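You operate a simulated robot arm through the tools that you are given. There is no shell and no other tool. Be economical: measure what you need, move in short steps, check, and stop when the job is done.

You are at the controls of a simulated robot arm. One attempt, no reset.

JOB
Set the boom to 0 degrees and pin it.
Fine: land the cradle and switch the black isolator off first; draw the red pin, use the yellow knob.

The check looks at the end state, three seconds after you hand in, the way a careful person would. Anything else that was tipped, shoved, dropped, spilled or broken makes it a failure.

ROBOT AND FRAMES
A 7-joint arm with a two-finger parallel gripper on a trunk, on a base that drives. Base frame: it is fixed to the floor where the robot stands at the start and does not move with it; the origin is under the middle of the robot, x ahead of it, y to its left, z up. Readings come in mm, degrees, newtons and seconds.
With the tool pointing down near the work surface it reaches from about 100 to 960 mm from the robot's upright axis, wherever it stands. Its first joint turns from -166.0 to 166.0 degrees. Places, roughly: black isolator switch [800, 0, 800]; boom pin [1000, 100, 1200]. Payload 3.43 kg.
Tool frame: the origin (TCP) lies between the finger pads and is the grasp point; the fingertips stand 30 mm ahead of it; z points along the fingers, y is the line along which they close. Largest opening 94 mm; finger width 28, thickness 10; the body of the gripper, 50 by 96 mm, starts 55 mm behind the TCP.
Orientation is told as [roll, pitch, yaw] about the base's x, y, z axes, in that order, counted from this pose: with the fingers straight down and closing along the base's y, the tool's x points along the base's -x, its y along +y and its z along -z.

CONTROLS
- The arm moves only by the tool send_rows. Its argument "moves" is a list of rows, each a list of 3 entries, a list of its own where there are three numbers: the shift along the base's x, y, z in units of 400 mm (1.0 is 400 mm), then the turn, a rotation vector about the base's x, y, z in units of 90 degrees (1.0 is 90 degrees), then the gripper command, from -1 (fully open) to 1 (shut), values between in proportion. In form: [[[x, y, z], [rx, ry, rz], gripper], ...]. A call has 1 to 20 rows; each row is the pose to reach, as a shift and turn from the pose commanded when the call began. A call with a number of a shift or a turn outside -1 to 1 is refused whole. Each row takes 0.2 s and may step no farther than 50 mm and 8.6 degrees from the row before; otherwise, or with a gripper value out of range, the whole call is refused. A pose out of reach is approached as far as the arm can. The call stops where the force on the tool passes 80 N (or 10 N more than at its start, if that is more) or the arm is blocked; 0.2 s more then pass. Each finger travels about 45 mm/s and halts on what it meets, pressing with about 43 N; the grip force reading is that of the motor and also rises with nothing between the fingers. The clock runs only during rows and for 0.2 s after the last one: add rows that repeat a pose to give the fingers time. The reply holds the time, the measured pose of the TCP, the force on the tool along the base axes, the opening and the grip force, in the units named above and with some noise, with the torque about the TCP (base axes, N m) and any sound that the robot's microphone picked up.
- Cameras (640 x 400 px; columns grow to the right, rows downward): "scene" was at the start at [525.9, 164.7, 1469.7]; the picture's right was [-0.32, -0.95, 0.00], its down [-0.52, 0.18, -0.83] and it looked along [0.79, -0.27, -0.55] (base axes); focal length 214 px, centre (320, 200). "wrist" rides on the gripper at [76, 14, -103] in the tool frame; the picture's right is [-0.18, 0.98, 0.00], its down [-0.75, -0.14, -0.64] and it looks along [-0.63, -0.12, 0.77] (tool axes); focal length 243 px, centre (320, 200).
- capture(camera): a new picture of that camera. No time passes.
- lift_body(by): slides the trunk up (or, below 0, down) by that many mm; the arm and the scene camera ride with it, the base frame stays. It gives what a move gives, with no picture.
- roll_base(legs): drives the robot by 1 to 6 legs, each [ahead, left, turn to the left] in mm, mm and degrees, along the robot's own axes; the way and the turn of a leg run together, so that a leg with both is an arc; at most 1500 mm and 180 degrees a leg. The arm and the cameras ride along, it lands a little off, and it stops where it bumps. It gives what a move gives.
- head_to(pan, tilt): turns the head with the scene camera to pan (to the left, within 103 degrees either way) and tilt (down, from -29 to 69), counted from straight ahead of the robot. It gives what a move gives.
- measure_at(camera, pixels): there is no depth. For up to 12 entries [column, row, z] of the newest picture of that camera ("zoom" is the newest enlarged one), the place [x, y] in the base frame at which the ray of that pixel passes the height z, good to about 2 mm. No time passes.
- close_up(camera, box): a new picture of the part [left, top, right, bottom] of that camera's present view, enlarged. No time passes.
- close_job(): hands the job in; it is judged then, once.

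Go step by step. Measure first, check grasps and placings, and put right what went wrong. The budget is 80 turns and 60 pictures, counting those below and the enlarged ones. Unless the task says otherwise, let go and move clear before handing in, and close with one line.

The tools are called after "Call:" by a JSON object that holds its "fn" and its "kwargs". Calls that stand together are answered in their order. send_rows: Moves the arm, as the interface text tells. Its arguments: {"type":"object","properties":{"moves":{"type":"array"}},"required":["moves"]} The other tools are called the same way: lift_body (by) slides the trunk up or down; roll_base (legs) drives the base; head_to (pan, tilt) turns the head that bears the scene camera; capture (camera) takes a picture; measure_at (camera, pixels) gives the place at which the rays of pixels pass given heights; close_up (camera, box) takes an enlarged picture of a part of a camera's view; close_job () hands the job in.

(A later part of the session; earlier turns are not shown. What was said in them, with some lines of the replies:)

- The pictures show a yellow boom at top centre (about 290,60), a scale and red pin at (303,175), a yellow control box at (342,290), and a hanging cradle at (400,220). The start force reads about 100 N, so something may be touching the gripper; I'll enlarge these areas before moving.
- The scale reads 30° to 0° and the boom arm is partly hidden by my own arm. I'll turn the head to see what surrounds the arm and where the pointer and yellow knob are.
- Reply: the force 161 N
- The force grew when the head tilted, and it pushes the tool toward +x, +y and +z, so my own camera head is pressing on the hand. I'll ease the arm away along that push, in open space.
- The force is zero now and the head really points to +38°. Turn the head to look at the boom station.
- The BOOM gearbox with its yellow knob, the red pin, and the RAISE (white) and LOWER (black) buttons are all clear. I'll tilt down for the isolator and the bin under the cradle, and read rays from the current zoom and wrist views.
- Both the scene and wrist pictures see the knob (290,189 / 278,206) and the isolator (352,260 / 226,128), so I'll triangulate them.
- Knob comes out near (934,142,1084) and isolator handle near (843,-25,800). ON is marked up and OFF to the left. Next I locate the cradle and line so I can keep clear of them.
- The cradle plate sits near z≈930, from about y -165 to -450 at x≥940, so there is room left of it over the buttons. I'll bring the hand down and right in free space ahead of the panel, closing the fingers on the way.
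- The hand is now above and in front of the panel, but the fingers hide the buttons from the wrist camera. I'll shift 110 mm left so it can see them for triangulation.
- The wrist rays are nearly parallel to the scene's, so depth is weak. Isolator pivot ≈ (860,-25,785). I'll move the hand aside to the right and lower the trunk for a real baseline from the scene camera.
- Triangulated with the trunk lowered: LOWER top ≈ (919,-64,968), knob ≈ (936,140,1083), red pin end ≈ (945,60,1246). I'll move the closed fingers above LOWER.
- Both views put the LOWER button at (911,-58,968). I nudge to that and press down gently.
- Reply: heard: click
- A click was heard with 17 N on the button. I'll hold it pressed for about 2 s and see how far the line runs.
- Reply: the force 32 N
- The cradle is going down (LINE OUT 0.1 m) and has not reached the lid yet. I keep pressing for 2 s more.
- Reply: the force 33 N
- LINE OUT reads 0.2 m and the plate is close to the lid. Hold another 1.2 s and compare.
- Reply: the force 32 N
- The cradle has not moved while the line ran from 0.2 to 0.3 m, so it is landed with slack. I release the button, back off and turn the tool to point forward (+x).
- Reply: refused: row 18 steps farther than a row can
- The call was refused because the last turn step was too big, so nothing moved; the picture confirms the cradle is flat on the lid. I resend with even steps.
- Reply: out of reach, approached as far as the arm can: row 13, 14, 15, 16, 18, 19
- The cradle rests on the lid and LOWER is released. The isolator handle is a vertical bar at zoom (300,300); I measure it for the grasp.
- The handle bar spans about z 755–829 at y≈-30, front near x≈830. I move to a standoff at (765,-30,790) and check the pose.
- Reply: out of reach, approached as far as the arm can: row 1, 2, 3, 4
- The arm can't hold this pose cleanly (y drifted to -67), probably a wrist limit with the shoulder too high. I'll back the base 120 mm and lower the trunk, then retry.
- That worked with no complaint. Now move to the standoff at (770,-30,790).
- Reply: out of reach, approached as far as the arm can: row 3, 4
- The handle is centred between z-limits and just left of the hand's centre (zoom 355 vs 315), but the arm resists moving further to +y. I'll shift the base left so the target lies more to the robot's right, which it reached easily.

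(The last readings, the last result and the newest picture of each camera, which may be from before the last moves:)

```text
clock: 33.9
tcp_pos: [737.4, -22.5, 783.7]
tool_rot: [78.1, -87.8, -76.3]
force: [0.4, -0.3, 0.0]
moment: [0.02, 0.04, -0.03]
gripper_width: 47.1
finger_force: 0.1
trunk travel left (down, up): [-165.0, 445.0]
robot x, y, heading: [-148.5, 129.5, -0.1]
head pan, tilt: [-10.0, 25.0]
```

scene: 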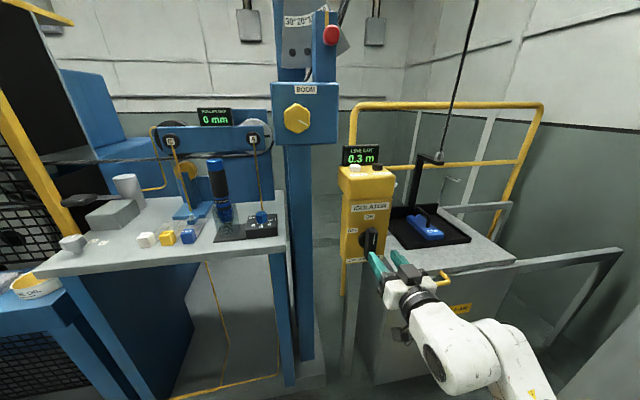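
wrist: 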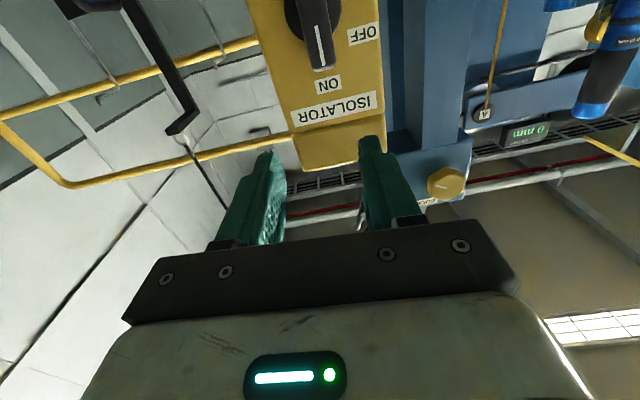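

Clean now. I move in on the handle: TCP to (822,-30,790).

Call:
{"fn": "send_rows", "kwargs": {"moves": [[[0.07, -0.015, 0.01], [0, 0, 0], 0], [[0.14, -0.018, 0.015], [0, 0, 0], 0], [[0.18, -0.018, 0.015], [0, 0, 0], 0], [[0.21, -0.018, 0.015], [0, 0, 0], 0]]}}

Call:
{"fn": "capture", "kwargs": {"camera": "wrist"}}

```text
clock: 34.9
tcp_pos: [820.6, -30.4, 790.9]
tool_rot: [78.1, -87.8, -76.3]
force: [-15.6, 0.2, -1.7]
moment: [-0.01, 0.08, -0.35]
gripper_width: 46.2
finger_force: 0.0
trunk travel left (down, up): [-165.0, 445.0]
robot x, y, heading: [-152.8, 127.3, 0.0]
head pan, tilt: [-10.0, 25.0]
```

```text
22 pictures are left
```

wrist: 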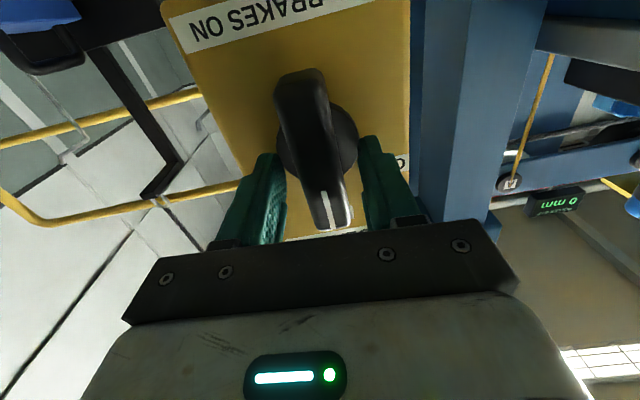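

The fingers straddle the handle and lightly touch the base disc (15 N). I back off 5 mm and close on the handle.

Call:
{"fn": "send_rows", "kwargs": {"moves": [[[-0.015, 0, 0], [0, 0, 0], 0], [[-0.015, 0, 0], [0, 0, 0], 1], [[-0.015, 0, 0], [0, 0, 0], 1], [[-0.015, 0, 0], [0, 0, 0], 1], [[-0.015, 0, 0], [0, 0, 0], 1]]}}

```text
clock: 36.1
tcp_pos: [814.1, -30.9, 792.4]
tool_rot: [77.9, -87.9, -76.2]
force: [4.7, 3.2, 2.2]
moment: [-1.01, 0.17, -0.92]
gripper_width: 25.0
finger_force: 45.2
trunk travel left (down, up): [-165.0, 445.0]
robot x, y, heading: [-152.1, 130.1, -0.2]
head pan, tilt: [-10.0, 25.0]
```

Gripped at 25 mm. Now turn it -30° about x first (top toward OFF on the left) and check the forces.

Call:
{"fn": "send_rows", "kwargs": {"moves": [[[0, 0, 0], [-0.08, 0, 0], 1], [[0, 0, 0], [-0.16, 0, 0], 1], [[0, 0, 0], [-0.24, 0, 0], 1], [[0, 0, 0], [-0.32, 0, 0], 1]]}}

```text
clock: 37.1
tcp_pos: [814.7, -25.6, 792.0]
tool_rot: [-87.2, -63.3, 89.0]
force: [-6.5, 16.2, -3.3]
moment: [0.1, 0.85, -1.12]
gripper_width: 24.2
finger_force: 44.9
trunk travel left (down, up): [-165.0, 445.0]
robot x, y, heading: [-150.9, 128.6, 0.1]
head pan, tilt: [-10.0, 25.0]
```

It turns with small forces, though the pivot seems about 4 mm further left. I continue to the full 90° with that correction.

Call:
{"fn": "send_rows", "kwargs": {"moves": [[[0, 0.005, 0], [-0.085, 0, 0], 1], [[0, 0.008, 0], [-0.17, 0, 0], 1], [[0, 0.008, 0], [-0.255, 0, 0], 1], [[0, 0.008, 0], [-0.34, 0, 0], 1], [[0, 0.008, 0], [-0.425, 0, 0], 1], [[0, 0.008, 0], [-0.51, 0, 0], 1], [[0, 0.008, 0], [-0.595, 0, 0], 1], [[0, 0.008, 0], [-0.68, 0, 0], 1]]}}

Call:
{"fn": "capture", "kwargs": {"camera": "wrist"}}

Call:
{"fn": "close_up", "kwargs": {"camera": "scene", "box": [320, 130, 480, 290]}}

```text
clock: 37.6
tcp_pos: [816.6, -26.2, 791.8]
tool_rot: [-83.0, -54.8, 87.8]
force: [11.8, 1.5, -14.1]
moment: [0.06, -1.21, -0.23]
gripper_width: 26.0
finger_force: 45.1
out of reach, approached as far as the arm can: row 1, 2
trunk travel left (down, up): [-165.0, 445.0]
robot x, y, heading: [-149.2, 131.6, 0.0]
head pan, tilt: [-10.0, 25.0]
stopped in row 2: the force on the tool passed its limit at 91 N (the readings are from after the stop); the commanded pose is now the measured one
```

```text
21 pictures are left
```

wrist: 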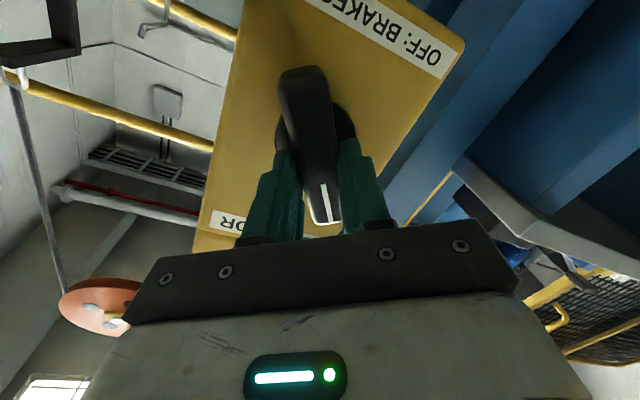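

```text
2.50 times, centred on (400, 210) of scene
```

zoom: 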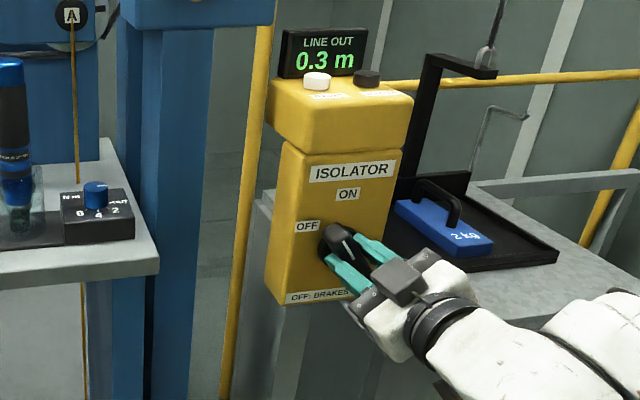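

The handle is turned about 37° toward OFF, but the wrist reached its limit. I'll let go, back out, turn the tool level again and close the fingers, then push the handle's upper end the rest of the way.

Call:
{"fn": "send_rows", "kwargs": {"moves": [[[0, 0, 0], [0, 0, 0], 0], [[0, 0, 0], [0, 0, 0], 0], [[-0.04, 0, 0], [0, 0, 0], 0], [[-0.1, 0, 0], [0, 0, 0], 0], [[-0.18, 0, 0.02], [0, 0, 0], 0], [[-0.2, 0, 0.04], [0.08, 0, 0], 1], [[-0.2, 0, 0.06], [0.16, 0, 0], 1], [[-0.2, -0.01, 0.08], [0.24, 0, 0], 1], [[-0.2, -0.02, 0.1], [0.32, 0, 0], 1], [[-0.2, -0.02, 0.12], [0.4, 0, 0], 1], [[-0.2, -0.02, 0.12], [0.4, 0, 0], 1]]}}

Call:
{"fn": "close_up", "kwargs": {"camera": "wrist", "box": [200, 0, 440, 200]}}

Call:
{"fn": "close_up", "kwargs": {"camera": "scene", "box": [330, 180, 430, 280]}}

```text
clock: 40.0
tcp_pos: [734.4, -35.6, 843.2]
tool_rot: [40.8, -88.7, -36.0]
force: [0.7, -0.6, 0.4]
moment: [-0.01, 0.01, -0.01]
gripper_width: 0.0
finger_force: 32.6
trunk travel left (down, up): [-165.0, 445.0]
robot x, y, heading: [-150.6, 128.4, 0.1]
head pan, tilt: [-10.0, 25.0]
```

```text
2.00 times, centred on (320, 100) of wrist
```

zoom: 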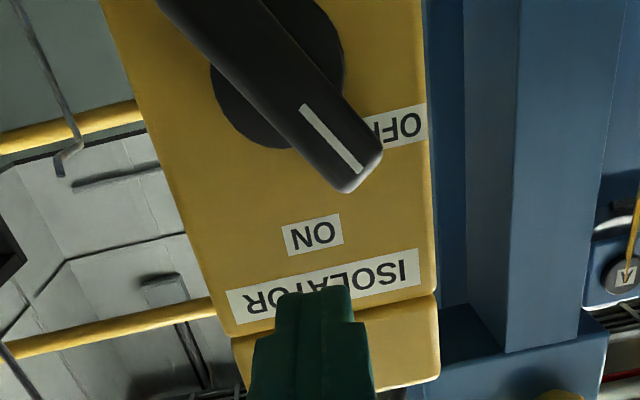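

```text
4.00 times, centred on (380, 230) of scene
```

zoom: 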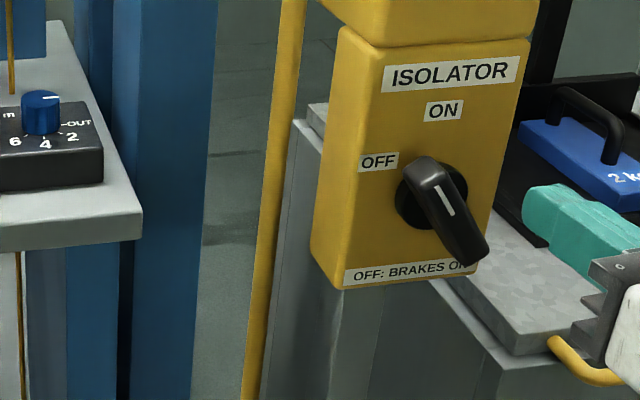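

The handle stays at ~40° with its marked end up-left near OFF. I push that end from its right side, following its arc left and down.

Call:
{"fn": "send_rows", "kwargs": {"moves": [[[0.1, -0.02, 0], [0, 0, 0], 1], [[0.195, -0.02, 0], [0, 0, 0], 1], [[0.195, 0.01, -0.01], [0, 0, 0], 1], [[0.195, 0.03, -0.02], [0, 0, 0], 1], [[0.195, 0.05, -0.03], [0, 0, 0], 1], [[0.195, 0.065, -0.04], [0, 0, 0], 1], [[0.195, 0.08, -0.052], [0, 0, 0], 1], [[0.195, 0.09, -0.065], [0, 0, 0], 1]]}}

Call:
{"fn": "close_up", "kwargs": {"camera": "scene", "box": [330, 180, 430, 280]}}

```text
clock: 41.8
tcp_pos: [812.0, 0.2, 817.6]
tool_rot: [37.5, -88.7, -32.7]
force: [0.1, -0.6, 0.3]
moment: [0.0, -0.03, -0.02]
gripper_width: 0.2
finger_force: 32.8
trunk travel left (down, up): [-165.0, 445.0]
robot x, y, heading: [-152.5, 134.1, 0.0]
head pan, tilt: [-10.0, 25.0]
```

```text
4.00 times, centred on (380, 230) of scene
```

zoom: 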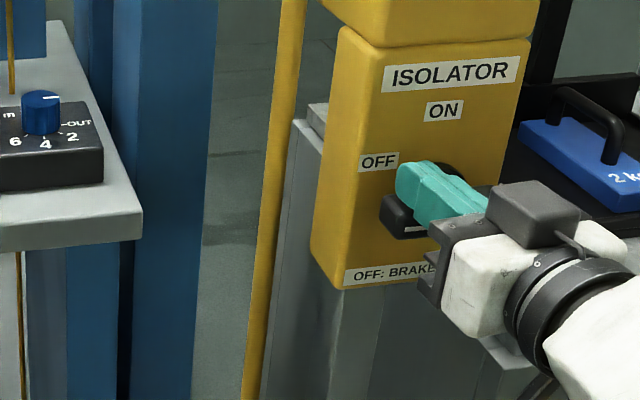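

The handle now lies level to the left with no residual force. I press down a little more to be sure it is at its stop, then back out.

Call:
{"fn": "send_rows", "kwargs": {"moves": [[[0, 0, -0.01], [0, 0, 0], 1], [[0, 0, -0.018], [0, 0, 0], 1], [[0, 0, -0.018], [0, 0, 0], 1]]}}

Call:
{"fn": "send_rows", "kwargs": {"moves": [[[0, 0, 0.04], [0, 0, 0], 1], [[-0.1, 0, 0.05], [0, 0, 0], 1], [[-0.2, 0, 0.05], [0, 0, 0], 1], [[-0.3, 0, 0.05], [0, 0, 0], 1]]}}

Call:
{"fn": "close_up", "kwargs": {"camera": "scene", "box": [330, 180, 430, 280]}}

```text
clock: 42.6
tcp_pos: [812.3, 1.8, 810.7]
tool_rot: [43.5, -88.8, -38.6]
force: [3.6, 0.9, 10.9]
moment: [0.04, -0.35, 0.05]
gripper_width: 0.0
finger_force: 32.5
trunk travel left (down, up): [-165.0, 445.0]
robot x, y, heading: [-149.1, 130.2, 0.6]
head pan, tilt: [-10.0, 25.0]
```

```text
clock: 43.6
tcp_pos: [692.3, 1.5, 830.2]
tool_rot: [36.4, -88.7, -31.7]
force: [-0.8, -0.5, 0.2]
moment: [0.0, -0.05, -0.01]
gripper_width: 0.0
finger_force: 33.4
trunk travel left (down, up): [-165.0, 445.0]
robot x, y, heading: [-150.1, 129.1, 0.2]
head pan, tilt: [-10.0, 25.0]
```

```text
4.00 times, centred on (380, 230) of scene
```

zoom: 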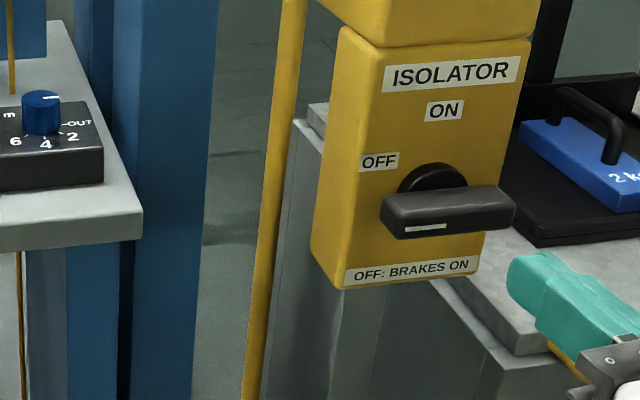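

The isolator handle now points squarely to OFF. Next, the pin at about (945,60,1246): raise the trunk 435 mm with the arm pulled back, then look.

Call:
{"fn": "lift_body", "kwargs": {"by": 430}}

Call:
{"fn": "roll_base", "kwargs": {"legs": [[0, 60, 0]]}}

Call:
{"fn": "head_to", "kwargs": {"pan": -8, "tilt": 28}}

Call:
{"fn": "capture", "kwargs": {"camera": "scene"}}

Call:
{"fn": "capture", "kwargs": {"camera": "wrist"}}

```text
refused: 430 is not a number from -400 to 400
```

```text
clock: 44.5
tcp_pos: [692.0, 61.9, 828.7]
tool_rot: [37.9, -88.6, -33.1]
force: [0.8, -0.6, -0.8]
moment: [0.02, 0.03, -0.01]
gripper_width: 0.0
finger_force: 33.0
trunk travel left (down, up): [-165.0, 445.0]
robot x, y, heading: [-147.6, 190.9, 0.2]
head pan, tilt: [-10.0, 25.0]
```

```text
clock: 45.2
tcp_pos: [691.8, 62.5, 829.8]
tool_rot: [37.6, -88.8, -32.7]
force: [-1.3, 0.4, 0.1]
moment: [-0.01, -0.04, -0.02]
gripper_width: 0.0
finger_force: 33.1
trunk travel left (down, up): [-165.0, 445.0]
robot x, y, heading: [-152.0, 187.7, 0.3]
head pan, tilt: [-8.0, 28.0]
```

```text
15 pictures are left
```

scene: 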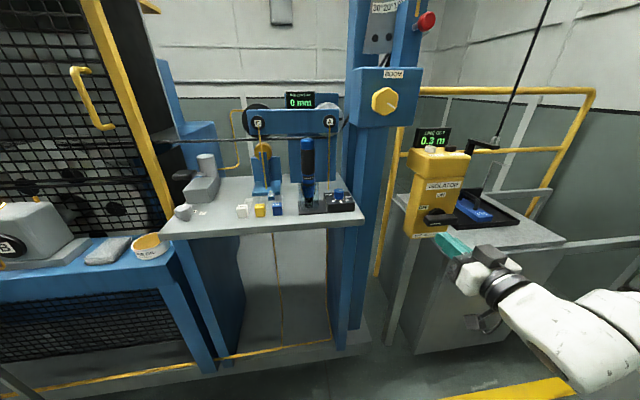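

```text
14 pictures are left
```

wrist: 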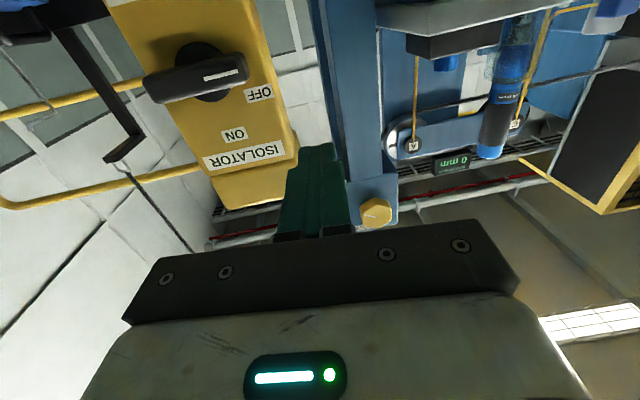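

Trunk moves are capped at 400; pictures are now scarce (14). Lift 400 mm.

Call:
{"fn": "lift_body", "kwargs": {"by": 400}}

Call:
{"fn": "send_rows", "kwargs": {"moves": [[[0, 0, 0.04], [0, 0, 0], 0], [[0, 0, 0.045], [0, 0, 0], 0], [[0, 0, 0.045], [0, 0, 0], 0]]}}

```text
clock: 49.0
tcp_pos: [693.0, 62.9, 1229.1]
tool_rot: [37.7, -88.7, -33.0]
force: [-0.1, -0.6, 0.2]
moment: [0.01, 0.0, 0.01]
gripper_width: 0.0
finger_force: 33.4
trunk travel left (down, up): [-565.0, 45.0]
robot x, y, heading: [-150.9, 192.7, 0.5]
head pan, tilt: [-8.0, 28.0]
```

```text
clock: 49.8
tcp_pos: [692.1, 62.1, 1246.2]
tool_rot: [38.2, -88.7, -33.4]
force: [-0.2, 0.1, -0.1]
moment: [0.02, 0.0, 0.02]
gripper_width: 47.1
finger_force: 0.0
trunk travel left (down, up): [-565.0, 45.0]
robot x, y, heading: [-154.2, 191.1, 0.4]
head pan, tilt: [-8.0, 28.0]
```

Call:
{"fn": "close_up", "kwargs": {"camera": "scene", "box": [340, 60, 520, 220]}}

Call:
{"fn": "close_up", "kwargs": {"camera": "wrist", "box": [160, 0, 480, 240]}}

```text
2.50 times, centred on (430, 140) of scene
```

zoom: 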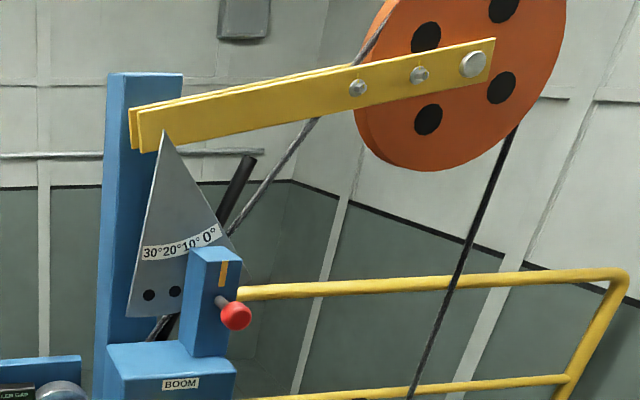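

```text
1.67 times, centred on (320, 120) of wrist
```

zoom: 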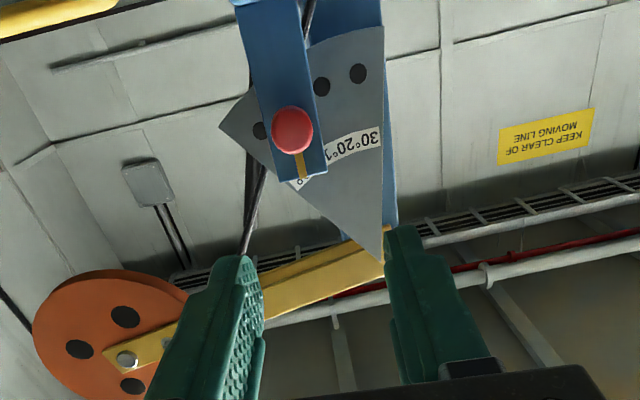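

The plate has holes at 30, 20, (10 under the pin) and 0, so the boom stands at 10° and must come down to level. I locate the pin head in this wrist view at zoom (292,130).

Call:
{"fn": "measure_at", "kwargs": {"camera": "zoom", "pixels": [[292, 130, 1235], [292, 130, 1245], [292, 130, 1255], [303, 165, 1270], [303, 165, 1290], [260, 130, 1250], [260, 130, 1270], [292, 90, 1250], [321, 85, 1240], [358, 72, 1240]]}}

```text
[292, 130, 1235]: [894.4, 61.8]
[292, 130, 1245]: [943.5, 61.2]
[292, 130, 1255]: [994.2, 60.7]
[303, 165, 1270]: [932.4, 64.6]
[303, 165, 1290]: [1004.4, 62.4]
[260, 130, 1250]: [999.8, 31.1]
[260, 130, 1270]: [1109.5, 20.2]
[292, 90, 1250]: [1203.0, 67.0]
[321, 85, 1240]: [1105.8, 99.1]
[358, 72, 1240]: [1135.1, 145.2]
```

The pin head is at (≈945, 61, 1245), straight ahead of the hand. I approach with the fingers at ~70 mm, tips just past the head.

Call:
{"fn": "send_rows", "kwargs": {"moves": [[[0.1, 0, 0], [0, 0, 0], -0.5], [[0.2, 0, 0], [0, 0, 0], -0.5], [[0.3, 0, 0], [0, 0, 0], -0.5], [[0.4, 0, 0], [0, 0, 0], -0.5], [[0.48, 0, 0], [0, 0, 0], -0.5], [[0.54, 0, 0], [0, 0, 0], -0.5], [[0.585, 0, 0], [0, 0, 0], -0.5]]}}

Call:
{"fn": "close_up", "kwargs": {"camera": "wrist", "box": [200, 60, 440, 260]}}

```text
clock: 51.4
tcp_pos: [927.4, 61.8, 1248.7]
tool_rot: [38.7, -88.6, -33.9]
force: [0.3, -0.6, 0.1]
moment: [0.01, -0.05, 0.0]
gripper_width: 70.2
finger_force: 0.2
trunk travel left (down, up): [-565.0, 45.0]
robot x, y, heading: [-150.2, 189.1, 0.7]
head pan, tilt: [-8.0, 28.0]
```

```text
2.00 times, centred on (320, 160) of wrist
```

zoom: 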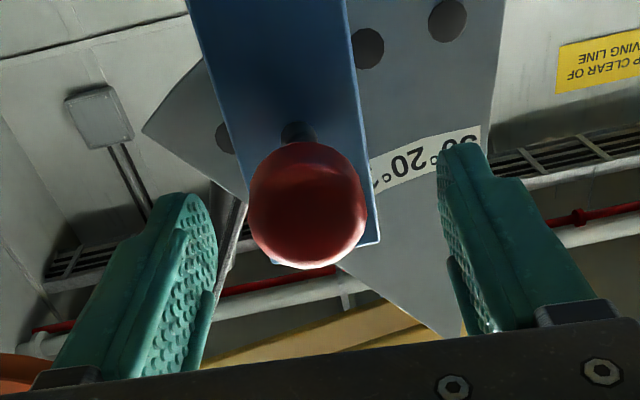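

The head sits between the pads. Close, then draw 40 mm back.

Call:
{"fn": "send_rows", "kwargs": {"moves": [[[0, 0, 0], [0, 0, 0], 1], [[0, 0, 0], [0, 0, 0], 1], [[0, 0, 0], [0, 0, 0], 1], [[0, 0, 0], [0, 0, 0], 1]]}}

Call:
{"fn": "send_rows", "kwargs": {"moves": [[[-0.025, 0, 0], [0, 0, 0], 1], [[-0.05, 0, 0], [0, 0, 0], 1], [[-0.075, 0, 0], [0, 0, 0], 1], [[-0.1, 0, 0], [0, 0, 0], 1]]}}

```text
clock: 52.4
tcp_pos: [926.6, 58.7, 1248.6]
tool_rot: [36.9, -88.7, -32.3]
force: [0.3, -10.9, 1.2]
moment: [-0.07, -0.06, -0.55]
gripper_width: 33.1
finger_force: 45.1
trunk travel left (down, up): [-565.0, 45.0]
robot x, y, heading: [-147.8, 188.9, 0.2]
head pan, tilt: [-8.0, 28.0]
```

```text
clock: 53.4
tcp_pos: [887.9, 57.9, 1247.7]
tool_rot: [36.5, -88.9, -31.9]
force: [31.1, -22.2, 7.5]
moment: [-0.07, -0.32, -0.78]
gripper_width: 33.6
finger_force: 45.1
trunk travel left (down, up): [-565.0, 45.0]
robot x, y, heading: [-153.3, 190.2, 0.7]
head pan, tilt: [-8.0, 28.0]
```

The pin came back with the hand, with 31 N pulling forward. Check whether it is a spring and how far it's out.

Call:
{"fn": "capture", "kwargs": {"camera": "scene"}}

Call:
{"fn": "close_up", "kwargs": {"camera": "scene", "box": [380, 120, 480, 220]}}

```text
10 pictures are left
```

scene: 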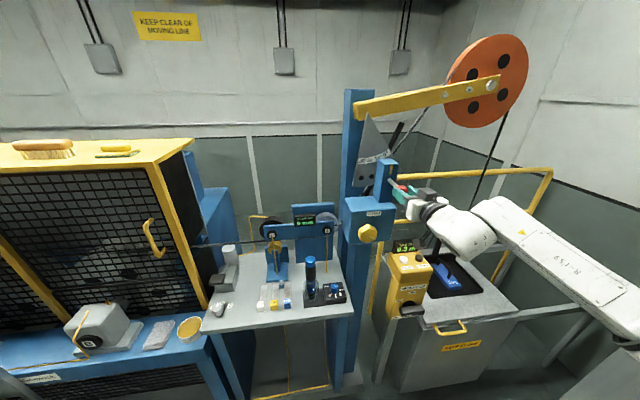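

```text
4.00 times, centred on (430, 170) of scene
```

zoom: 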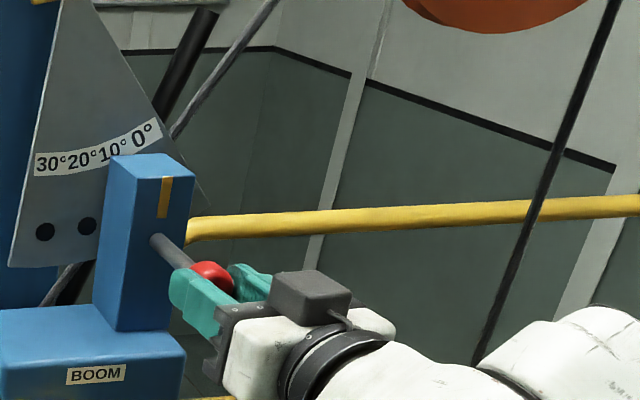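

The pin is ~40 mm out and the shaft is still in its bracket. I pull a few mm more to tell a stop from friction.

Call:
{"fn": "send_rows", "kwargs": {"moves": [[[-0.01, -0.008, 0], [0, 0, 0], 1], [[-0.02, -0.008, 0], [0, 0, 0], 1]]}}

```text
clock: 54.0
tcp_pos: [878.1, 57.8, 1245.8]
tool_rot: [36.0, -88.6, -31.2]
force: [23.3, -17.9, 2.4]
moment: [0.01, -0.04, -0.73]
gripper_width: 32.3
finger_force: 44.8
trunk travel left (down, up): [-565.0, 45.0]
robot x, y, heading: [-150.2, 191.0, 0.0]
head pan, tilt: [-8.0, 28.0]
```

It slid another 10 mm at steady force, so it's friction, not a spring. 50 mm should be clear of the plate, so I open and check that it stays.

Call:
{"fn": "send_rows", "kwargs": {"moves": [[[0, 0, 0], [0, 0, 0], -0.3], [[0, 0, 0], [0, 0, 0], -0.3], [[0, 0, 0], [0, 0, 0], -0.3], [[-0.08, 0, 0], [0, 0, 0], -0.3], [[-0.18, 0, 0], [0, 0, 0], -0.3]]}}

Call:
{"fn": "close_up", "kwargs": {"camera": "wrist", "box": [180, 0, 480, 240]}}

```text
clock: 55.2
tcp_pos: [805.0, 58.8, 1249.6]
tool_rot: [37.9, -88.7, -32.9]
force: [0.5, 0.6, 0.1]
moment: [-0.04, -0.05, 0.01]
gripper_width: 61.1
finger_force: 0.0
trunk travel left (down, up): [-565.0, 45.0]
robot x, y, heading: [-150.2, 193.4, 0.4]
head pan, tilt: [-8.0, 28.0]
```

```text
1.67 times, centred on (330, 120) of wrist
```

zoom: 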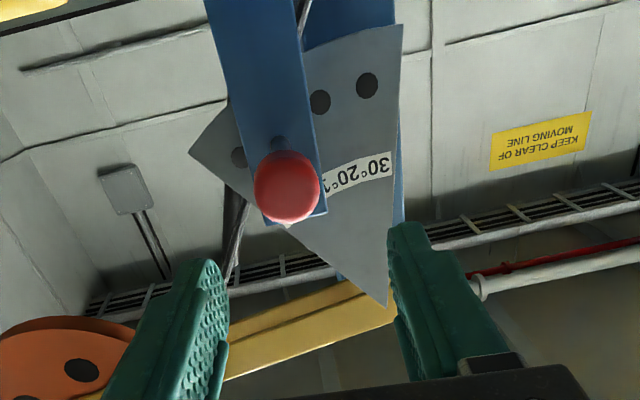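

The pin stays drawn. Now to the yellow knob at (936,140,1083): shift the base 80 mm left and lower the hand in front of it.

Call:
{"fn": "roll_base", "kwargs": {"legs": [[0, 80, 0]]}}

Call:
{"fn": "lift_body", "kwargs": {"by": -165}}

Call:
{"fn": "close_up", "kwargs": {"camera": "wrist", "box": [180, 0, 480, 240]}}

```text
clock: 56.3
tcp_pos: [804.5, 140.0, 1249.1]
tool_rot: [38.0, -88.7, -33.0]
force: [-0.7, -0.2, 0.5]
moment: [0.01, -0.01, -0.01]
gripper_width: 61.3
finger_force: 0.1
trunk travel left (down, up): [-565.0, 45.0]
robot x, y, heading: [-152.8, 270.4, 0.2]
head pan, tilt: [-8.0, 28.0]
```

```text
clock: 58.1
tcp_pos: [805.9, 141.0, 1084.2]
tool_rot: [38.0, -88.7, -33.0]
force: [-0.7, 0.5, 0.0]
moment: [-0.01, -0.01, 0.03]
gripper_width: 61.1
finger_force: 0.1
trunk travel left (down, up): [-400.0, 210.0]
robot x, y, heading: [-154.6, 268.9, 0.4]
head pan, tilt: [-8.0, 28.0]
```

```text
1.67 times, centred on (330, 120) of wrist
```

zoom: 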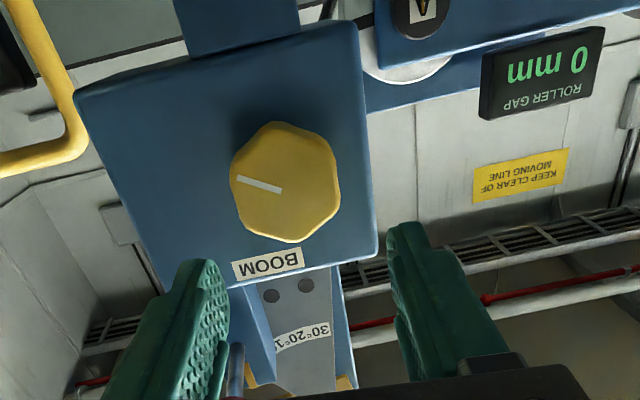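

Call:
{"fn": "measure_at", "kwargs": {"camera": "zoom", "pixels": [[287, 182, 1070], [287, 182, 1085], [287, 182, 1100], [232, 182, 1085], [341, 182, 1085], [285, 122, 1060], [290, 242, 1105]]}}

```text
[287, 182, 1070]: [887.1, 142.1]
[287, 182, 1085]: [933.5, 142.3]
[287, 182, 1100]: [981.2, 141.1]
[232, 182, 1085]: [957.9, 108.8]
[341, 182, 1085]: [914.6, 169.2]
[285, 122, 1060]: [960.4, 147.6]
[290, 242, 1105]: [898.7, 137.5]
```

The knob centre is (934,142,1085), ~65 mm across. I approach with the fingers wide and close on its vertical flats.

Call:
{"fn": "send_rows", "kwargs": {"moves": [[[0, 0.004, 0.002], [0, 0, 0], -0.9], [[0.06, 0.004, 0.002], [0, 0, 0], -0.9], [[0.14, 0.004, 0.002], [0, 0, 0], -0.9], [[0.22, 0.004, 0.002], [0, 0, 0], -0.9], [[0.295, 0.004, 0.002], [0, 0, 0], -0.9], [[0.295, 0.004, 0.002], [0, 0, 0], 1], [[0.295, 0.004, 0.002], [0, 0, 0], 1], [[0.295, 0.004, 0.002], [0, 0, 0], 1], [[0.295, 0.004, 0.002], [0, 0, 0], 1]]}}

```text
clock: 60.1
tcp_pos: [922.9, 140.3, 1083.5]
tool_rot: [37.2, -88.8, -32.3]
force: [6.5, -2.7, 0.9]
moment: [-0.01, -0.02, -0.94]
gripper_width: 61.6
finger_force: 45.2
trunk travel left (down, up): [-400.0, 210.0]
robot x, y, heading: [-150.9, 267.8, 0.3]
head pan, tilt: [-8.0, 28.0]
```

Gripped at 62 mm. Turn it +28° (clockwise from here) as a trial and view the scale.

Call:
{"fn": "send_rows", "kwargs": {"moves": [[[0, 0, 0], [0.08, 0, 0], 1], [[0, 0, 0], [0.16, 0, 0], 1], [[0, 0, 0], [0.24, 0, 0], 1], [[0, 0, 0], [0.32, 0, 0], 1]]}}

Call:
{"fn": "close_up", "kwargs": {"camera": "scene", "box": [360, 0, 500, 160]}}

```text
clock: 61.1
tcp_pos: [922.9, 140.8, 1083.7]
tool_rot: [92.8, -60.4, -87.6]
force: [-11.9, -4.4, -6.7]
moment: [-0.04, 0.49, -0.87]
gripper_width: 61.4
finger_force: 45.0
trunk travel left (down, up): [-400.0, 210.0]
robot x, y, heading: [-155.3, 272.0, 0.2]
head pan, tilt: [-8.0, 28.0]
```

```text
2.50 times, centred on (430, 80) of scene
```

zoom: 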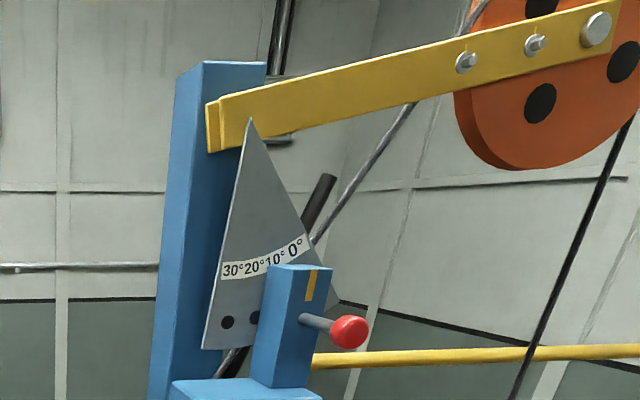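

Call:
{"fn": "measure_at", "kwargs": {"camera": "zoom", "pixels": [[250, 118, 1380], [250, 118, 1430], [203, 347, 1180], [203, 347, 1230], [222, 150, 1380], [222, 150, 1400], [455, 97, 1420], [455, 97, 1440], [228, 322, 1200], [228, 322, 1250], [255, 317, 1200], [255, 317, 1250]]}}

Call:
{"fn": "measure_at", "kwargs": {"camera": "scene", "pixels": [[361.7, 117.5, 1380], [361.7, 117.5, 1430], [351.7, 157.5, 1200], [351.7, 157.5, 1250], [370.7, 115, 1380], [370.7, 115, 1430], [444, 102, 1400], [444, 102, 1450], [358.7, 177.5, 1250], [358.7, 177.5, 1200], [369.5, 176.5, 1250], [369.5, 176.5, 1200]]}}

```text
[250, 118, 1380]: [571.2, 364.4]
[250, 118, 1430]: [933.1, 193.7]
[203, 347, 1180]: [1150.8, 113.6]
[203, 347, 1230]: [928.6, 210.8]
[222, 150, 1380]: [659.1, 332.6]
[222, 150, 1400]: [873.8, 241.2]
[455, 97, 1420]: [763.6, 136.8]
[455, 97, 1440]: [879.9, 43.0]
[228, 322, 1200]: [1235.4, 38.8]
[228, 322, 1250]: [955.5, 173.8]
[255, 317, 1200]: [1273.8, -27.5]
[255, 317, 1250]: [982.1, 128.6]
```

```text
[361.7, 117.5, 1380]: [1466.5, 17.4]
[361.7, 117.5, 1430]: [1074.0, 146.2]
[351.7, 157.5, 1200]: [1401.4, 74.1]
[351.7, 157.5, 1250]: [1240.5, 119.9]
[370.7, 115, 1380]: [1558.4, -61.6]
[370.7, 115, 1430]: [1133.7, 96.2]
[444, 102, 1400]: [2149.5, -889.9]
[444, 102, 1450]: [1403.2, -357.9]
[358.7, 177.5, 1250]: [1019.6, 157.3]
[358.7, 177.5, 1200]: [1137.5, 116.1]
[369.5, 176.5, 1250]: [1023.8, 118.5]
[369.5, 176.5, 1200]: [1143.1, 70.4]
```

Comparing rays, the 30° and 20° holes moved about 6 mm right for +28° of knob, so the boom rose ~2° — wrong way. I turn the knob the other way, to about -30°.

Call:
{"fn": "send_rows", "kwargs": {"moves": [[[0, 0, 0], [-0.08, 0, 0], 1], [[0, 0, 0], [-0.16, 0, 0], 1], [[0, 0, 0], [-0.24, 0, 0], 1], [[0, 0, 0], [-0.32, 0, 0], 1], [[0, 0, 0], [-0.4, 0, 0], 1], [[0, 0, 0], [-0.48, 0, 0], 1], [[0, 0, 0], [-0.56, 0, 0], 1], [[0, 0, 0], [-0.64, 0, 0], 1]]}}

```text
clock: 62.9
tcp_pos: [922.9, 138.9, 1084.1]
tool_rot: [-82.9, -61.7, 87.4]
force: [-17.8, -15.9, -14.7]
moment: [0.13, -0.73, -0.79]
gripper_width: 61.5
finger_force: 45.2
trunk travel left (down, up): [-400.0, 210.0]
robot x, y, heading: [-157.0, 267.5, 0.4]
head pan, tilt: [-8.0, 28.0]
```

Now at -28° with low forces. Open fully in place, rotate back +60° (hex flats repeat), and regrip.

Call:
{"fn": "send_rows", "kwargs": {"moves": [[[0, 0.004, 0], [0, 0, 0], -1], [[0, 0.004, 0], [0, 0, 0], -1], [[0, 0.004, 0], [0, 0, 0], -1], [[0, 0.004, 0], [0.083, 0, 0], -1], [[0, 0.004, 0], [0.167, 0, 0], -1], [[0, 0.004, 0], [0.25, 0, 0], -1], [[0, 0.004, 0], [0.333, 0, 0], -1], [[0, 0.004, 0], [0.417, 0, 0], -1], [[0, 0.004, 0], [0.5, 0, 0], -1], [[0, 0.004, 0], [0.583, 0, 0], -1], [[0, 0.004, 0], [0.667, 0, 0], -1], [[0, 0.004, 0], [0.667, 0, 0], 1], [[0, 0.004, 0], [0.667, 0, 0], 1], [[0, 0.004, 0], [0.667, 0, 0], 1], [[0, 0.004, 0], [0.667, 0, 0], 1]]}}

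Call:
{"fn": "send_rows", "kwargs": {"moves": [[[0, 0, 0], [-0.083, 0, 0], 1], [[0, 0, 0], [-0.167, 0, 0], 1], [[0, 0, 0], [-0.25, 0, 0], 1], [[0, 0, 0], [-0.333, 0, 0], 1], [[0, 0, 0], [-0.417, 0, 0], 1], [[0, 0, 0], [-0.5, 0, 0], 1], [[0, 0, 0], [-0.583, 0, 0], 1], [[0, 0, 0], [-0.667, 0, 0], 1]]}}

Call:
{"fn": "close_up", "kwargs": {"camera": "scene", "box": [360, 0, 500, 160]}}

```text
clock: 66.1
tcp_pos: [923.7, 140.3, 1083.5]
tool_rot: [93.1, -58.1, -87.9]
force: [3.6, -7.9, -4.2]
moment: [0.03, 0.52, -1.19]
gripper_width: 61.4
finger_force: 44.7
trunk travel left (down, up): [-400.0, 210.0]
robot x, y, heading: [-152.9, 268.7, 0.3]
head pan, tilt: [-8.0, 28.0]
```

```text
clock: 67.9
tcp_pos: [923.9, 139.5, 1084.5]
tool_rot: [-82.9, -61.6, 87.1]
force: [-7.9, -20.8, -12.3]
moment: [0.11, -0.84, -0.92]
gripper_width: 61.5
finger_force: 44.9
trunk travel left (down, up): [-400.0, 210.0]
robot x, y, heading: [-153.1, 272.0, 0.3]
head pan, tilt: [-8.0, 28.0]
```

```text
2.50 times, centred on (430, 80) of scene
```

zoom: 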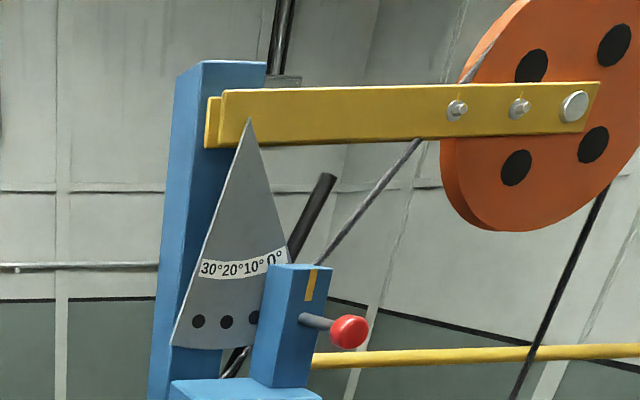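

The boom is nearly level: the hole spacing (≈28 px per 10°) puts it at about 2.1°, so the knob ratio is ~12:1. I regrip and turn a further -26°.

Call:
{"fn": "send_rows", "kwargs": {"moves": [[[0, 0.003, 0], [0, 0, 0], -1], [[0, 0.003, 0], [0, 0, 0], -1], [[0, 0.003, 0], [0, 0, 0], -1], [[0, 0.003, 0], [0.083, 0, 0], -1], [[0, 0.003, 0], [0.167, 0, 0], -1], [[0, 0.003, 0], [0.25, 0, 0], -1], [[0, 0.003, 0], [0.333, 0, 0], -1], [[0, 0.003, 0], [0.417, 0, 0], -1], [[0, 0.003, 0], [0.5, 0, 0], -1], [[0, 0.003, 0], [0.583, 0, 0], -1], [[0, 0.003, 0], [0.667, 0, 0], -1], [[0, 0.003, 0], [0.667, 0, 0], 1], [[0, 0.003, 0], [0.667, 0, 0], 1], [[0, 0.003, 0], [0.667, 0, 0], 1], [[0, 0.003, 0], [0.667, 0, 0], 1]]}}

Call:
{"fn": "send_rows", "kwargs": {"moves": [[[0, 0, 0], [-0.08, 0, 0], 1], [[0, 0, 0], [-0.16, 0, 0], 1], [[0, 0, 0], [-0.24, 0, 0], 1], [[0, 0, 0], [-0.29, 0, 0], 1], [[0, 0, 0], [-0.29, 0, 0], 1]]}}

Call:
{"fn": "close_up", "kwargs": {"camera": "scene", "box": [360, 60, 460, 160]}}

```text
clock: 71.1
tcp_pos: [923.6, 140.9, 1082.7]
tool_rot: [92.9, -58.0, -87.9]
force: [3.8, -10.2, -7.3]
moment: [0.04, 0.42, -1.04]
gripper_width: 61.8
finger_force: 44.7
trunk travel left (down, up): [-400.0, 210.0]
robot x, y, heading: [-148.4, 272.0, 0.2]
head pan, tilt: [-8.0, 28.0]
```

```text
clock: 72.3
tcp_pos: [923.9, 141.0, 1083.2]
tool_rot: [82.1, -84.0, -77.4]
force: [-6.6, -21.1, -15.6]
moment: [0.07, -0.24, -0.67]
gripper_width: 61.8
finger_force: 45.0
trunk travel left (down, up): [-400.0, 210.0]
robot x, y, heading: [-149.7, 272.2, 0.2]
head pan, tilt: [-8.0, 28.0]
```

```text
4.00 times, centred on (410, 110) of scene
```

zoom: 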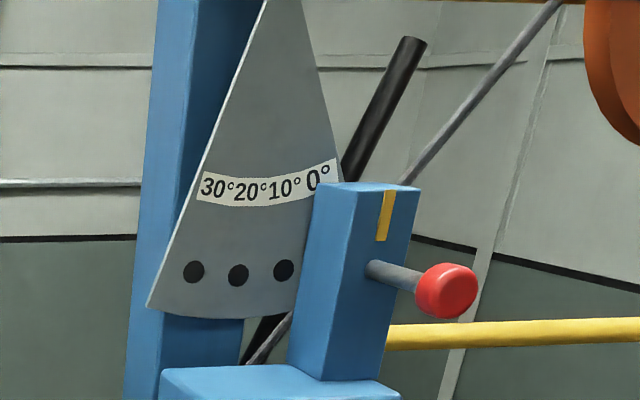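

Call:
{"fn": "measure_at", "kwargs": {"camera": "zoom", "pixels": [[284, 270, 1230], [284, 270, 1245], [238, 275, 1230], [238, 275, 1245], [193, 271, 1230], [193, 271, 1245], [368, 270, 1245], [368, 270, 1255], [386, 240, 1260], [386, 240, 1275], [319, 178, 1280], [319, 178, 1300]]}}

```text
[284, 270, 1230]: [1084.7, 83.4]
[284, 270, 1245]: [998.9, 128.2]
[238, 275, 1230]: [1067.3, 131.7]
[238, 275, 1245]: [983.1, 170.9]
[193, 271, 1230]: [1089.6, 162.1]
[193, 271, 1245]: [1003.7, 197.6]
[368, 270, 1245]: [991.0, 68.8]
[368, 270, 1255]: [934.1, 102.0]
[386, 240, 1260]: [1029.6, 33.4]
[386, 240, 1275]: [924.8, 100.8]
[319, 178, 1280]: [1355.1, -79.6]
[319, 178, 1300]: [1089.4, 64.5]
```

Using the bracket's back face (x≈1055) as the plate plane, the boom comes out at 0° within about half a degree. For an exact check I'll release the knob, back out and repeat the earlier wrist view from (692,62,1246): the 10° hole should now appear where the 20° hole was (zoom 321,85).

Call:
{"fn": "send_rows", "kwargs": {"moves": [[[0, 0, 0], [0, 0, 0], -1], [[0, 0, 0], [0, 0, 0], -1], [[0, 0, 0], [0, 0, 0], -1], [[-0.08, 0, 0], [0, 0, 0], -1], [[-0.18, 0, 0], [0, 0, 0], -1], [[-0.28, 0, 0], [-0.057, 0, 0], -1], [[-0.38, 0, 0], [-0.057, 0, 0], 0], [[-0.48, 0, 0], [-0.057, 0, 0], 0], [[-0.577, 0, 0], [-0.057, 0, 0], 0], [[-0.577, 0, 0], [-0.057, 0, 0], 0]]}}

Call:
{"fn": "roll_base", "kwargs": {"legs": [[0, -80, 0]]}}

Call:
{"fn": "lift_body", "kwargs": {"by": 163}}

```text
clock: 74.5
tcp_pos: [692.9, 144.0, 1086.1]
tool_rot: [38.5, -88.7, -33.4]
force: [-0.2, -1.0, -0.1]
moment: [-0.01, 0.0, 0.0]
gripper_width: 46.7
finger_force: 0.1
trunk travel left (down, up): [-400.0, 210.0]
robot x, y, heading: [-151.5, 272.7, 0.3]
head pan, tilt: [-8.0, 28.0]
```

```text
clock: 75.6
tcp_pos: [693.1, 62.7, 1086.9]
tool_rot: [37.7, -88.7, -32.9]
force: [0.4, 0.0, 0.1]
moment: [0.02, -0.04, 0.0]
gripper_width: 46.9
finger_force: 0.0
trunk travel left (down, up): [-400.0, 210.0]
robot x, y, heading: [-152.5, 192.2, 0.2]
head pan, tilt: [-8.0, 28.0]
```

```text
clock: 77.5
tcp_pos: [693.3, 62.5, 1249.6]
tool_rot: [38.0, -88.7, -33.1]
force: [0.0, 0.2, 0.1]
moment: [0.01, 0.02, -0.05]
gripper_width: 46.8
finger_force: 0.0
trunk travel left (down, up): [-563.0, 47.0]
robot x, y, heading: [-149.8, 190.5, 0.6]
head pan, tilt: [-8.0, 28.0]
```

Call:
{"fn": "send_rows", "kwargs": {"moves": [[[-0.002, -0.001, -0.0085], [0, 0, 0], 0], [[-0.002, -0.001, -0.0085], [0, 0, 0], 0]]}}

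Call:
{"fn": "close_up", "kwargs": {"camera": "wrist", "box": [160, 0, 480, 240]}}

```text
clock: 78.1
tcp_pos: [693.3, 60.9, 1245.3]
tool_rot: [38.0, -88.7, -33.0]
force: [-0.2, -1.2, -0.2]
moment: [0.02, 0.02, 0.0]
gripper_width: 46.7
finger_force: 0.1
trunk travel left (down, up): [-563.0, 47.0]
robot x, y, heading: [-148.3, 189.8, 0.2]
head pan, tilt: [-8.0, 28.0]
```

```text
1.67 times, centred on (320, 120) of wrist
```

zoom: 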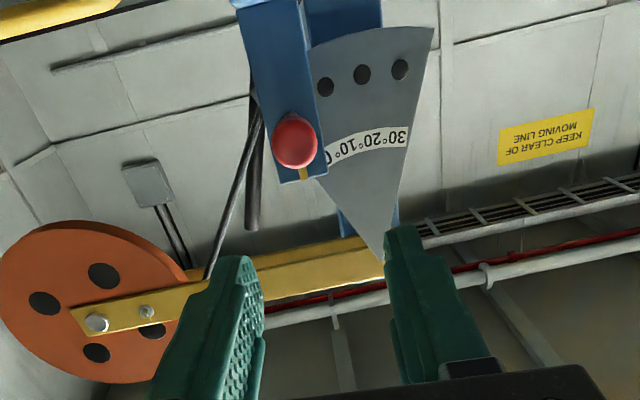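

The background and bracket match the earlier view, and the 10° hole is at (325,86) against the old 20° hole at (321,85): within about half a degree of 0. I'll grip the pin head again and try it in gently, seated depth being TCP x≈927.

Call:
{"fn": "send_rows", "kwargs": {"moves": [[[0.09, 0, 0.004], [0, 0, 0], -0.5], [[0.18, 0, 0.004], [0, 0, 0], -0.5], [[0.27, 0, 0.004], [0, 0, 0], -0.5], [[0.36, 0, 0.004], [0, 0, 0], -0.5], [[0.42, 0, 0.004], [0, 0, 0], -0.5], [[0.464, 0, 0.004], [0, 0, 0], -0.5], [[0.464, 0, 0.004], [0, 0, 0], 1], [[0.464, 0, 0.004], [0, 0, 0], 1], [[0.464, 0, 0.004], [0, 0, 0], 1], [[0.464, 0, 0.004], [0, 0, 0], 1]]}}

Call:
{"fn": "send_rows", "kwargs": {"moves": [[[0.02, 0, 0], [0, 0, 0], 1], [[0.04, 0, 0], [0, 0, 0], 1], [[0.06, 0, 0], [0, 0, 0], 1], [[0.075, 0, 0], [0, 0, 0], 1], [[0.09, 0, 0], [0, 0, 0], 1], [[0.105, 0, 0], [0, 0, 0], 1], [[0.12, 0, 0], [0, 0, 0], 1]]}}

```text
clock: 80.3
tcp_pos: [878.8, 58.6, 1248.8]
tool_rot: [36.6, -88.7, -32.1]
force: [4.6, -10.4, -0.2]
moment: [-0.05, 0.07, -0.44]
gripper_width: 31.9
finger_force: 44.9
trunk travel left (down, up): [-563.0, 47.0]
robot x, y, heading: [-150.8, 188.3, 0.3]
head pan, tilt: [-8.0, 28.0]
```

```text
clock: 81.9
tcp_pos: [922.9, 57.8, 1247.7]
tool_rot: [40.5, -88.6, -35.8]
force: [-39.0, -20.0, 0.5]
moment: [-0.04, 0.09, -1.02]
gripper_width: 33.5
finger_force: 44.6
trunk travel left (down, up): [-563.0, 47.0]
robot x, y, heading: [-153.4, 190.9, 0.2]
head pan, tilt: [-8.0, 28.0]
```

It moved in 44 mm with 39 N. I push a few mm more to see whether it seats (927) or is blocked by the plate.

Call:
{"fn": "send_rows", "kwargs": {"moves": [[[0.01, 0, 0], [0, 0, 0], 1], [[0.02, 0, 0], [0, 0, 0], 1], [[0.03, 0, 0], [0, 0, 0], 1]]}}

Call:
{"fn": "close_up", "kwargs": {"camera": "scene", "box": [360, 100, 460, 200]}}

```text
clock: 82.7
tcp_pos: [935.3, 59.1, 1248.0]
tool_rot: [40.4, -88.7, -35.7]
force: [-43.7, -18.6, -4.9]
moment: [-0.07, 0.05, -0.58]
gripper_width: 33.2
finger_force: 44.7
trunk travel left (down, up): [-563.0, 47.0]
robot x, y, heading: [-150.6, 189.5, 0.3]
head pan, tilt: [-8.0, 28.0]
```

```text
4.00 times, centred on (410, 150) of scene
```

zoom: 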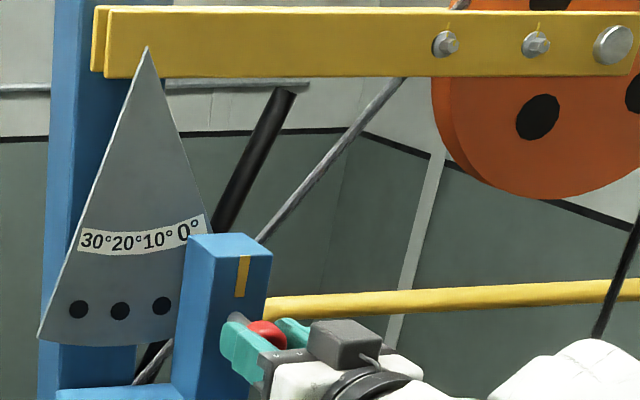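

It passed the old seated depth without being blocked, though the fingers may have slid on the head. I'll release, close the fingers and press on the head's front face to confirm it is seated.

Call:
{"fn": "send_rows", "kwargs": {"moves": [[[0, 0, 0], [0, 0, 0], -0.5], [[0, 0, 0], [0, 0, 0], -0.5], [[0, 0, 0], [0, 0, 0], -0.5], [[-0.08, 0, 0], [0, 0, 0], -0.5], [[-0.18, 0, 0], [0, 0, 0], -0.5], [[-0.24, 0, 0], [0, 0, 0], 1], [[-0.24, 0.004, -0.005], [0, 0, 0], 1], [[-0.24, 0.004, -0.005], [0, 0, 0], 1], [[-0.24, 0.004, -0.005], [0, 0, 0], 1], [[-0.24, 0.004, -0.005], [0, 0, 0], 1], [[-0.24, 0.004, -0.005], [0, 0, 0], 1]]}}

Call:
{"fn": "send_rows", "kwargs": {"moves": [[[0.06, 0, 0], [0, 0, 0], 1], [[0.1, 0, 0], [0, 0, 0], 1], [[0.12, 0, 0], [0, 0, 0], 1], [[0.14, 0, 0], [0, 0, 0], 1], [[0.16, 0, 0], [0, 0, 0], 1], [[0.18, 0, 0], [0, 0, 0], 1], [[0.2, 0, 0], [0, 0, 0], 1]]}}

```text
clock: 85.1
tcp_pos: [840.6, 63.9, 1245.1]
tool_rot: [38.0, -88.7, -33.1]
force: [-0.5, -0.3, 0.4]
moment: [0.01, 0.02, 0.0]
gripper_width: 0.0
finger_force: 33.3
trunk travel left (down, up): [-563.0, 47.0]
robot x, y, heading: [-152.1, 188.6, 0.3]
head pan, tilt: [-8.0, 28.0]
```

```text
clock: 86.5
tcp_pos: [906.1, 63.8, 1245.2]
tool_rot: [47.5, -88.4, -42.5]
force: [-50.5, 1.2, 4.1]
moment: [-0.02, -0.13, -0.18]
gripper_width: 0.0
finger_force: 32.8
trunk travel left (down, up): [-563.0, 47.0]
robot x, y, heading: [-152.5, 192.1, 0.2]
head pan, tilt: [-8.0, 28.0]
stopped in row 7: the force on the tool passed its limit at 97 N (the readings are from after the stop); the commanded pose is now the measured one
```

The head stopped at tip x≈936 with 97 N, maybe ~9 mm short of the original ~945, and my check showed a possible 0.5° overshoot. I back off to the original viewpoint and compare the same scene close-up with the first one (shaft root 218,299; head centre 236,315).

Call:
{"fn": "send_rows", "kwargs": {"moves": [[[-0.08, 0, 0], [0, 0, 0], 1], [[-0.18, 0, 0], [0, 0, 0], 1], [[-0.28, 0, 0], [0, 0, 0], 1], [[-0.38, 0, 0], [0, 0, 0], 1], [[-0.48, 0, 0], [0, 0, 0], 1], [[-0.535, -0.004, 0.002], [0, 0, 0], 0.5]]}}

Call:
{"fn": "close_up", "kwargs": {"camera": "scene", "box": [380, 125, 460, 195]}}

```text
clock: 87.9
tcp_pos: [695.2, 61.7, 1243.4]
tool_rot: [38.4, -88.5, -33.4]
force: [0.0, 0.8, 0.5]
moment: [-0.01, -0.02, 0.03]
gripper_width: 23.8
finger_force: 0.0
trunk travel left (down, up): [-563.0, 47.0]
robot x, y, heading: [-156.7, 187.1, 0.1]
head pan, tilt: [-8.0, 28.0]
```

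```text
5.71 times, centred on (420, 160) of scene
```

zoom: 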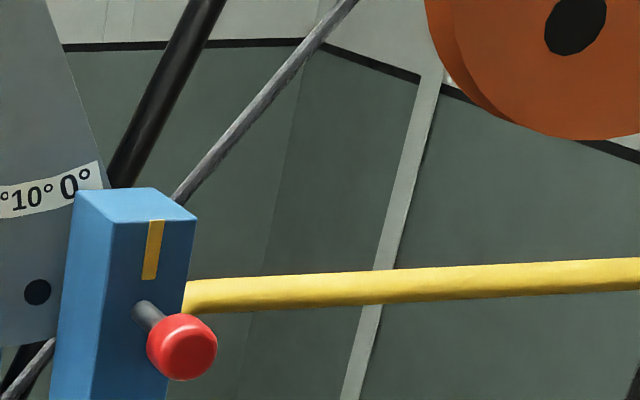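

The head-to-bracket offset is now (6.1, 5.9) px against (7.2, 6.4) originally, so the pin is in at least as deep as at the start. I measure the head ray once more as a check.

Call:
{"fn": "measure_at", "kwargs": {"camera": "zoom", "pixels": [[182, 347, 1240], [182, 347, 1245], [182, 347, 1250], [147, 313, 1240], [147, 313, 1245], [147, 313, 1250]]}}

```text
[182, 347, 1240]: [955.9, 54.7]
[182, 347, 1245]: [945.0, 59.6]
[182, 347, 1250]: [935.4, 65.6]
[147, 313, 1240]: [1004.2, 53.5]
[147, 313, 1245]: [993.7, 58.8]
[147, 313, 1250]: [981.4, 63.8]
```

The head sits at x≈945, the same as at the start, so the pin is seated. One last wrist view from the reference pose to confirm the plate reads 0.

Call:
{"fn": "send_rows", "kwargs": {"moves": [[[-0.007, 0.001, 0.007], [0, 0, 0], 0], [[-0.007, 0.001, 0.007], [0, 0, 0], 0]]}}

Call:
{"fn": "close_up", "kwargs": {"camera": "wrist", "box": [160, 0, 480, 240]}}

```text
clock: 88.5
tcp_pos: [692.5, 61.3, 1246.2]
tool_rot: [38.9, -88.4, -33.7]
force: [-0.6, 0.0, 0.0]
moment: [0.02, 0.02, -0.02]
gripper_width: 47.1
finger_force: 0.0
trunk travel left (down, up): [-563.0, 47.0]
robot x, y, heading: [-153.7, 189.7, 0.3]
head pan, tilt: [-8.0, 28.0]
```

```text
1.67 times, centred on (320, 120) of wrist
```

zoom: 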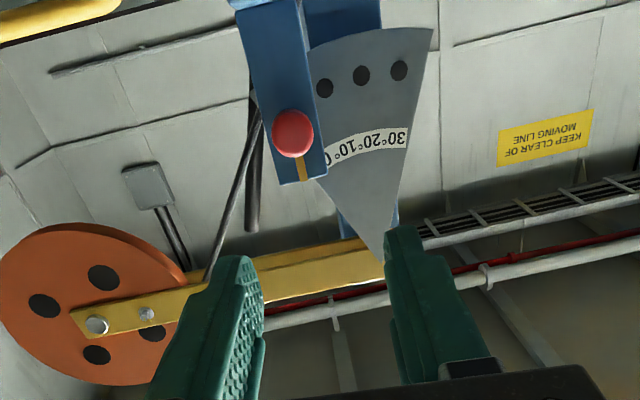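

The pin head is back at its seated place (292,133) and the 10° hole is where the 20° hole was, so the plate reads 0° at the pointer. The hand is clear, so I hand in.

Call:
{"fn": "close_job", "kwargs": {}}

```text
The job is handed in.
```

The boom is at 0° as near as I could measure (within about half a degree) and the red pin is back in at its original depth; I didn't try the knob afterwards to prove it locked. Before that I landed the cradle and switched the isolator off. The hand is clear and the job is handed in.
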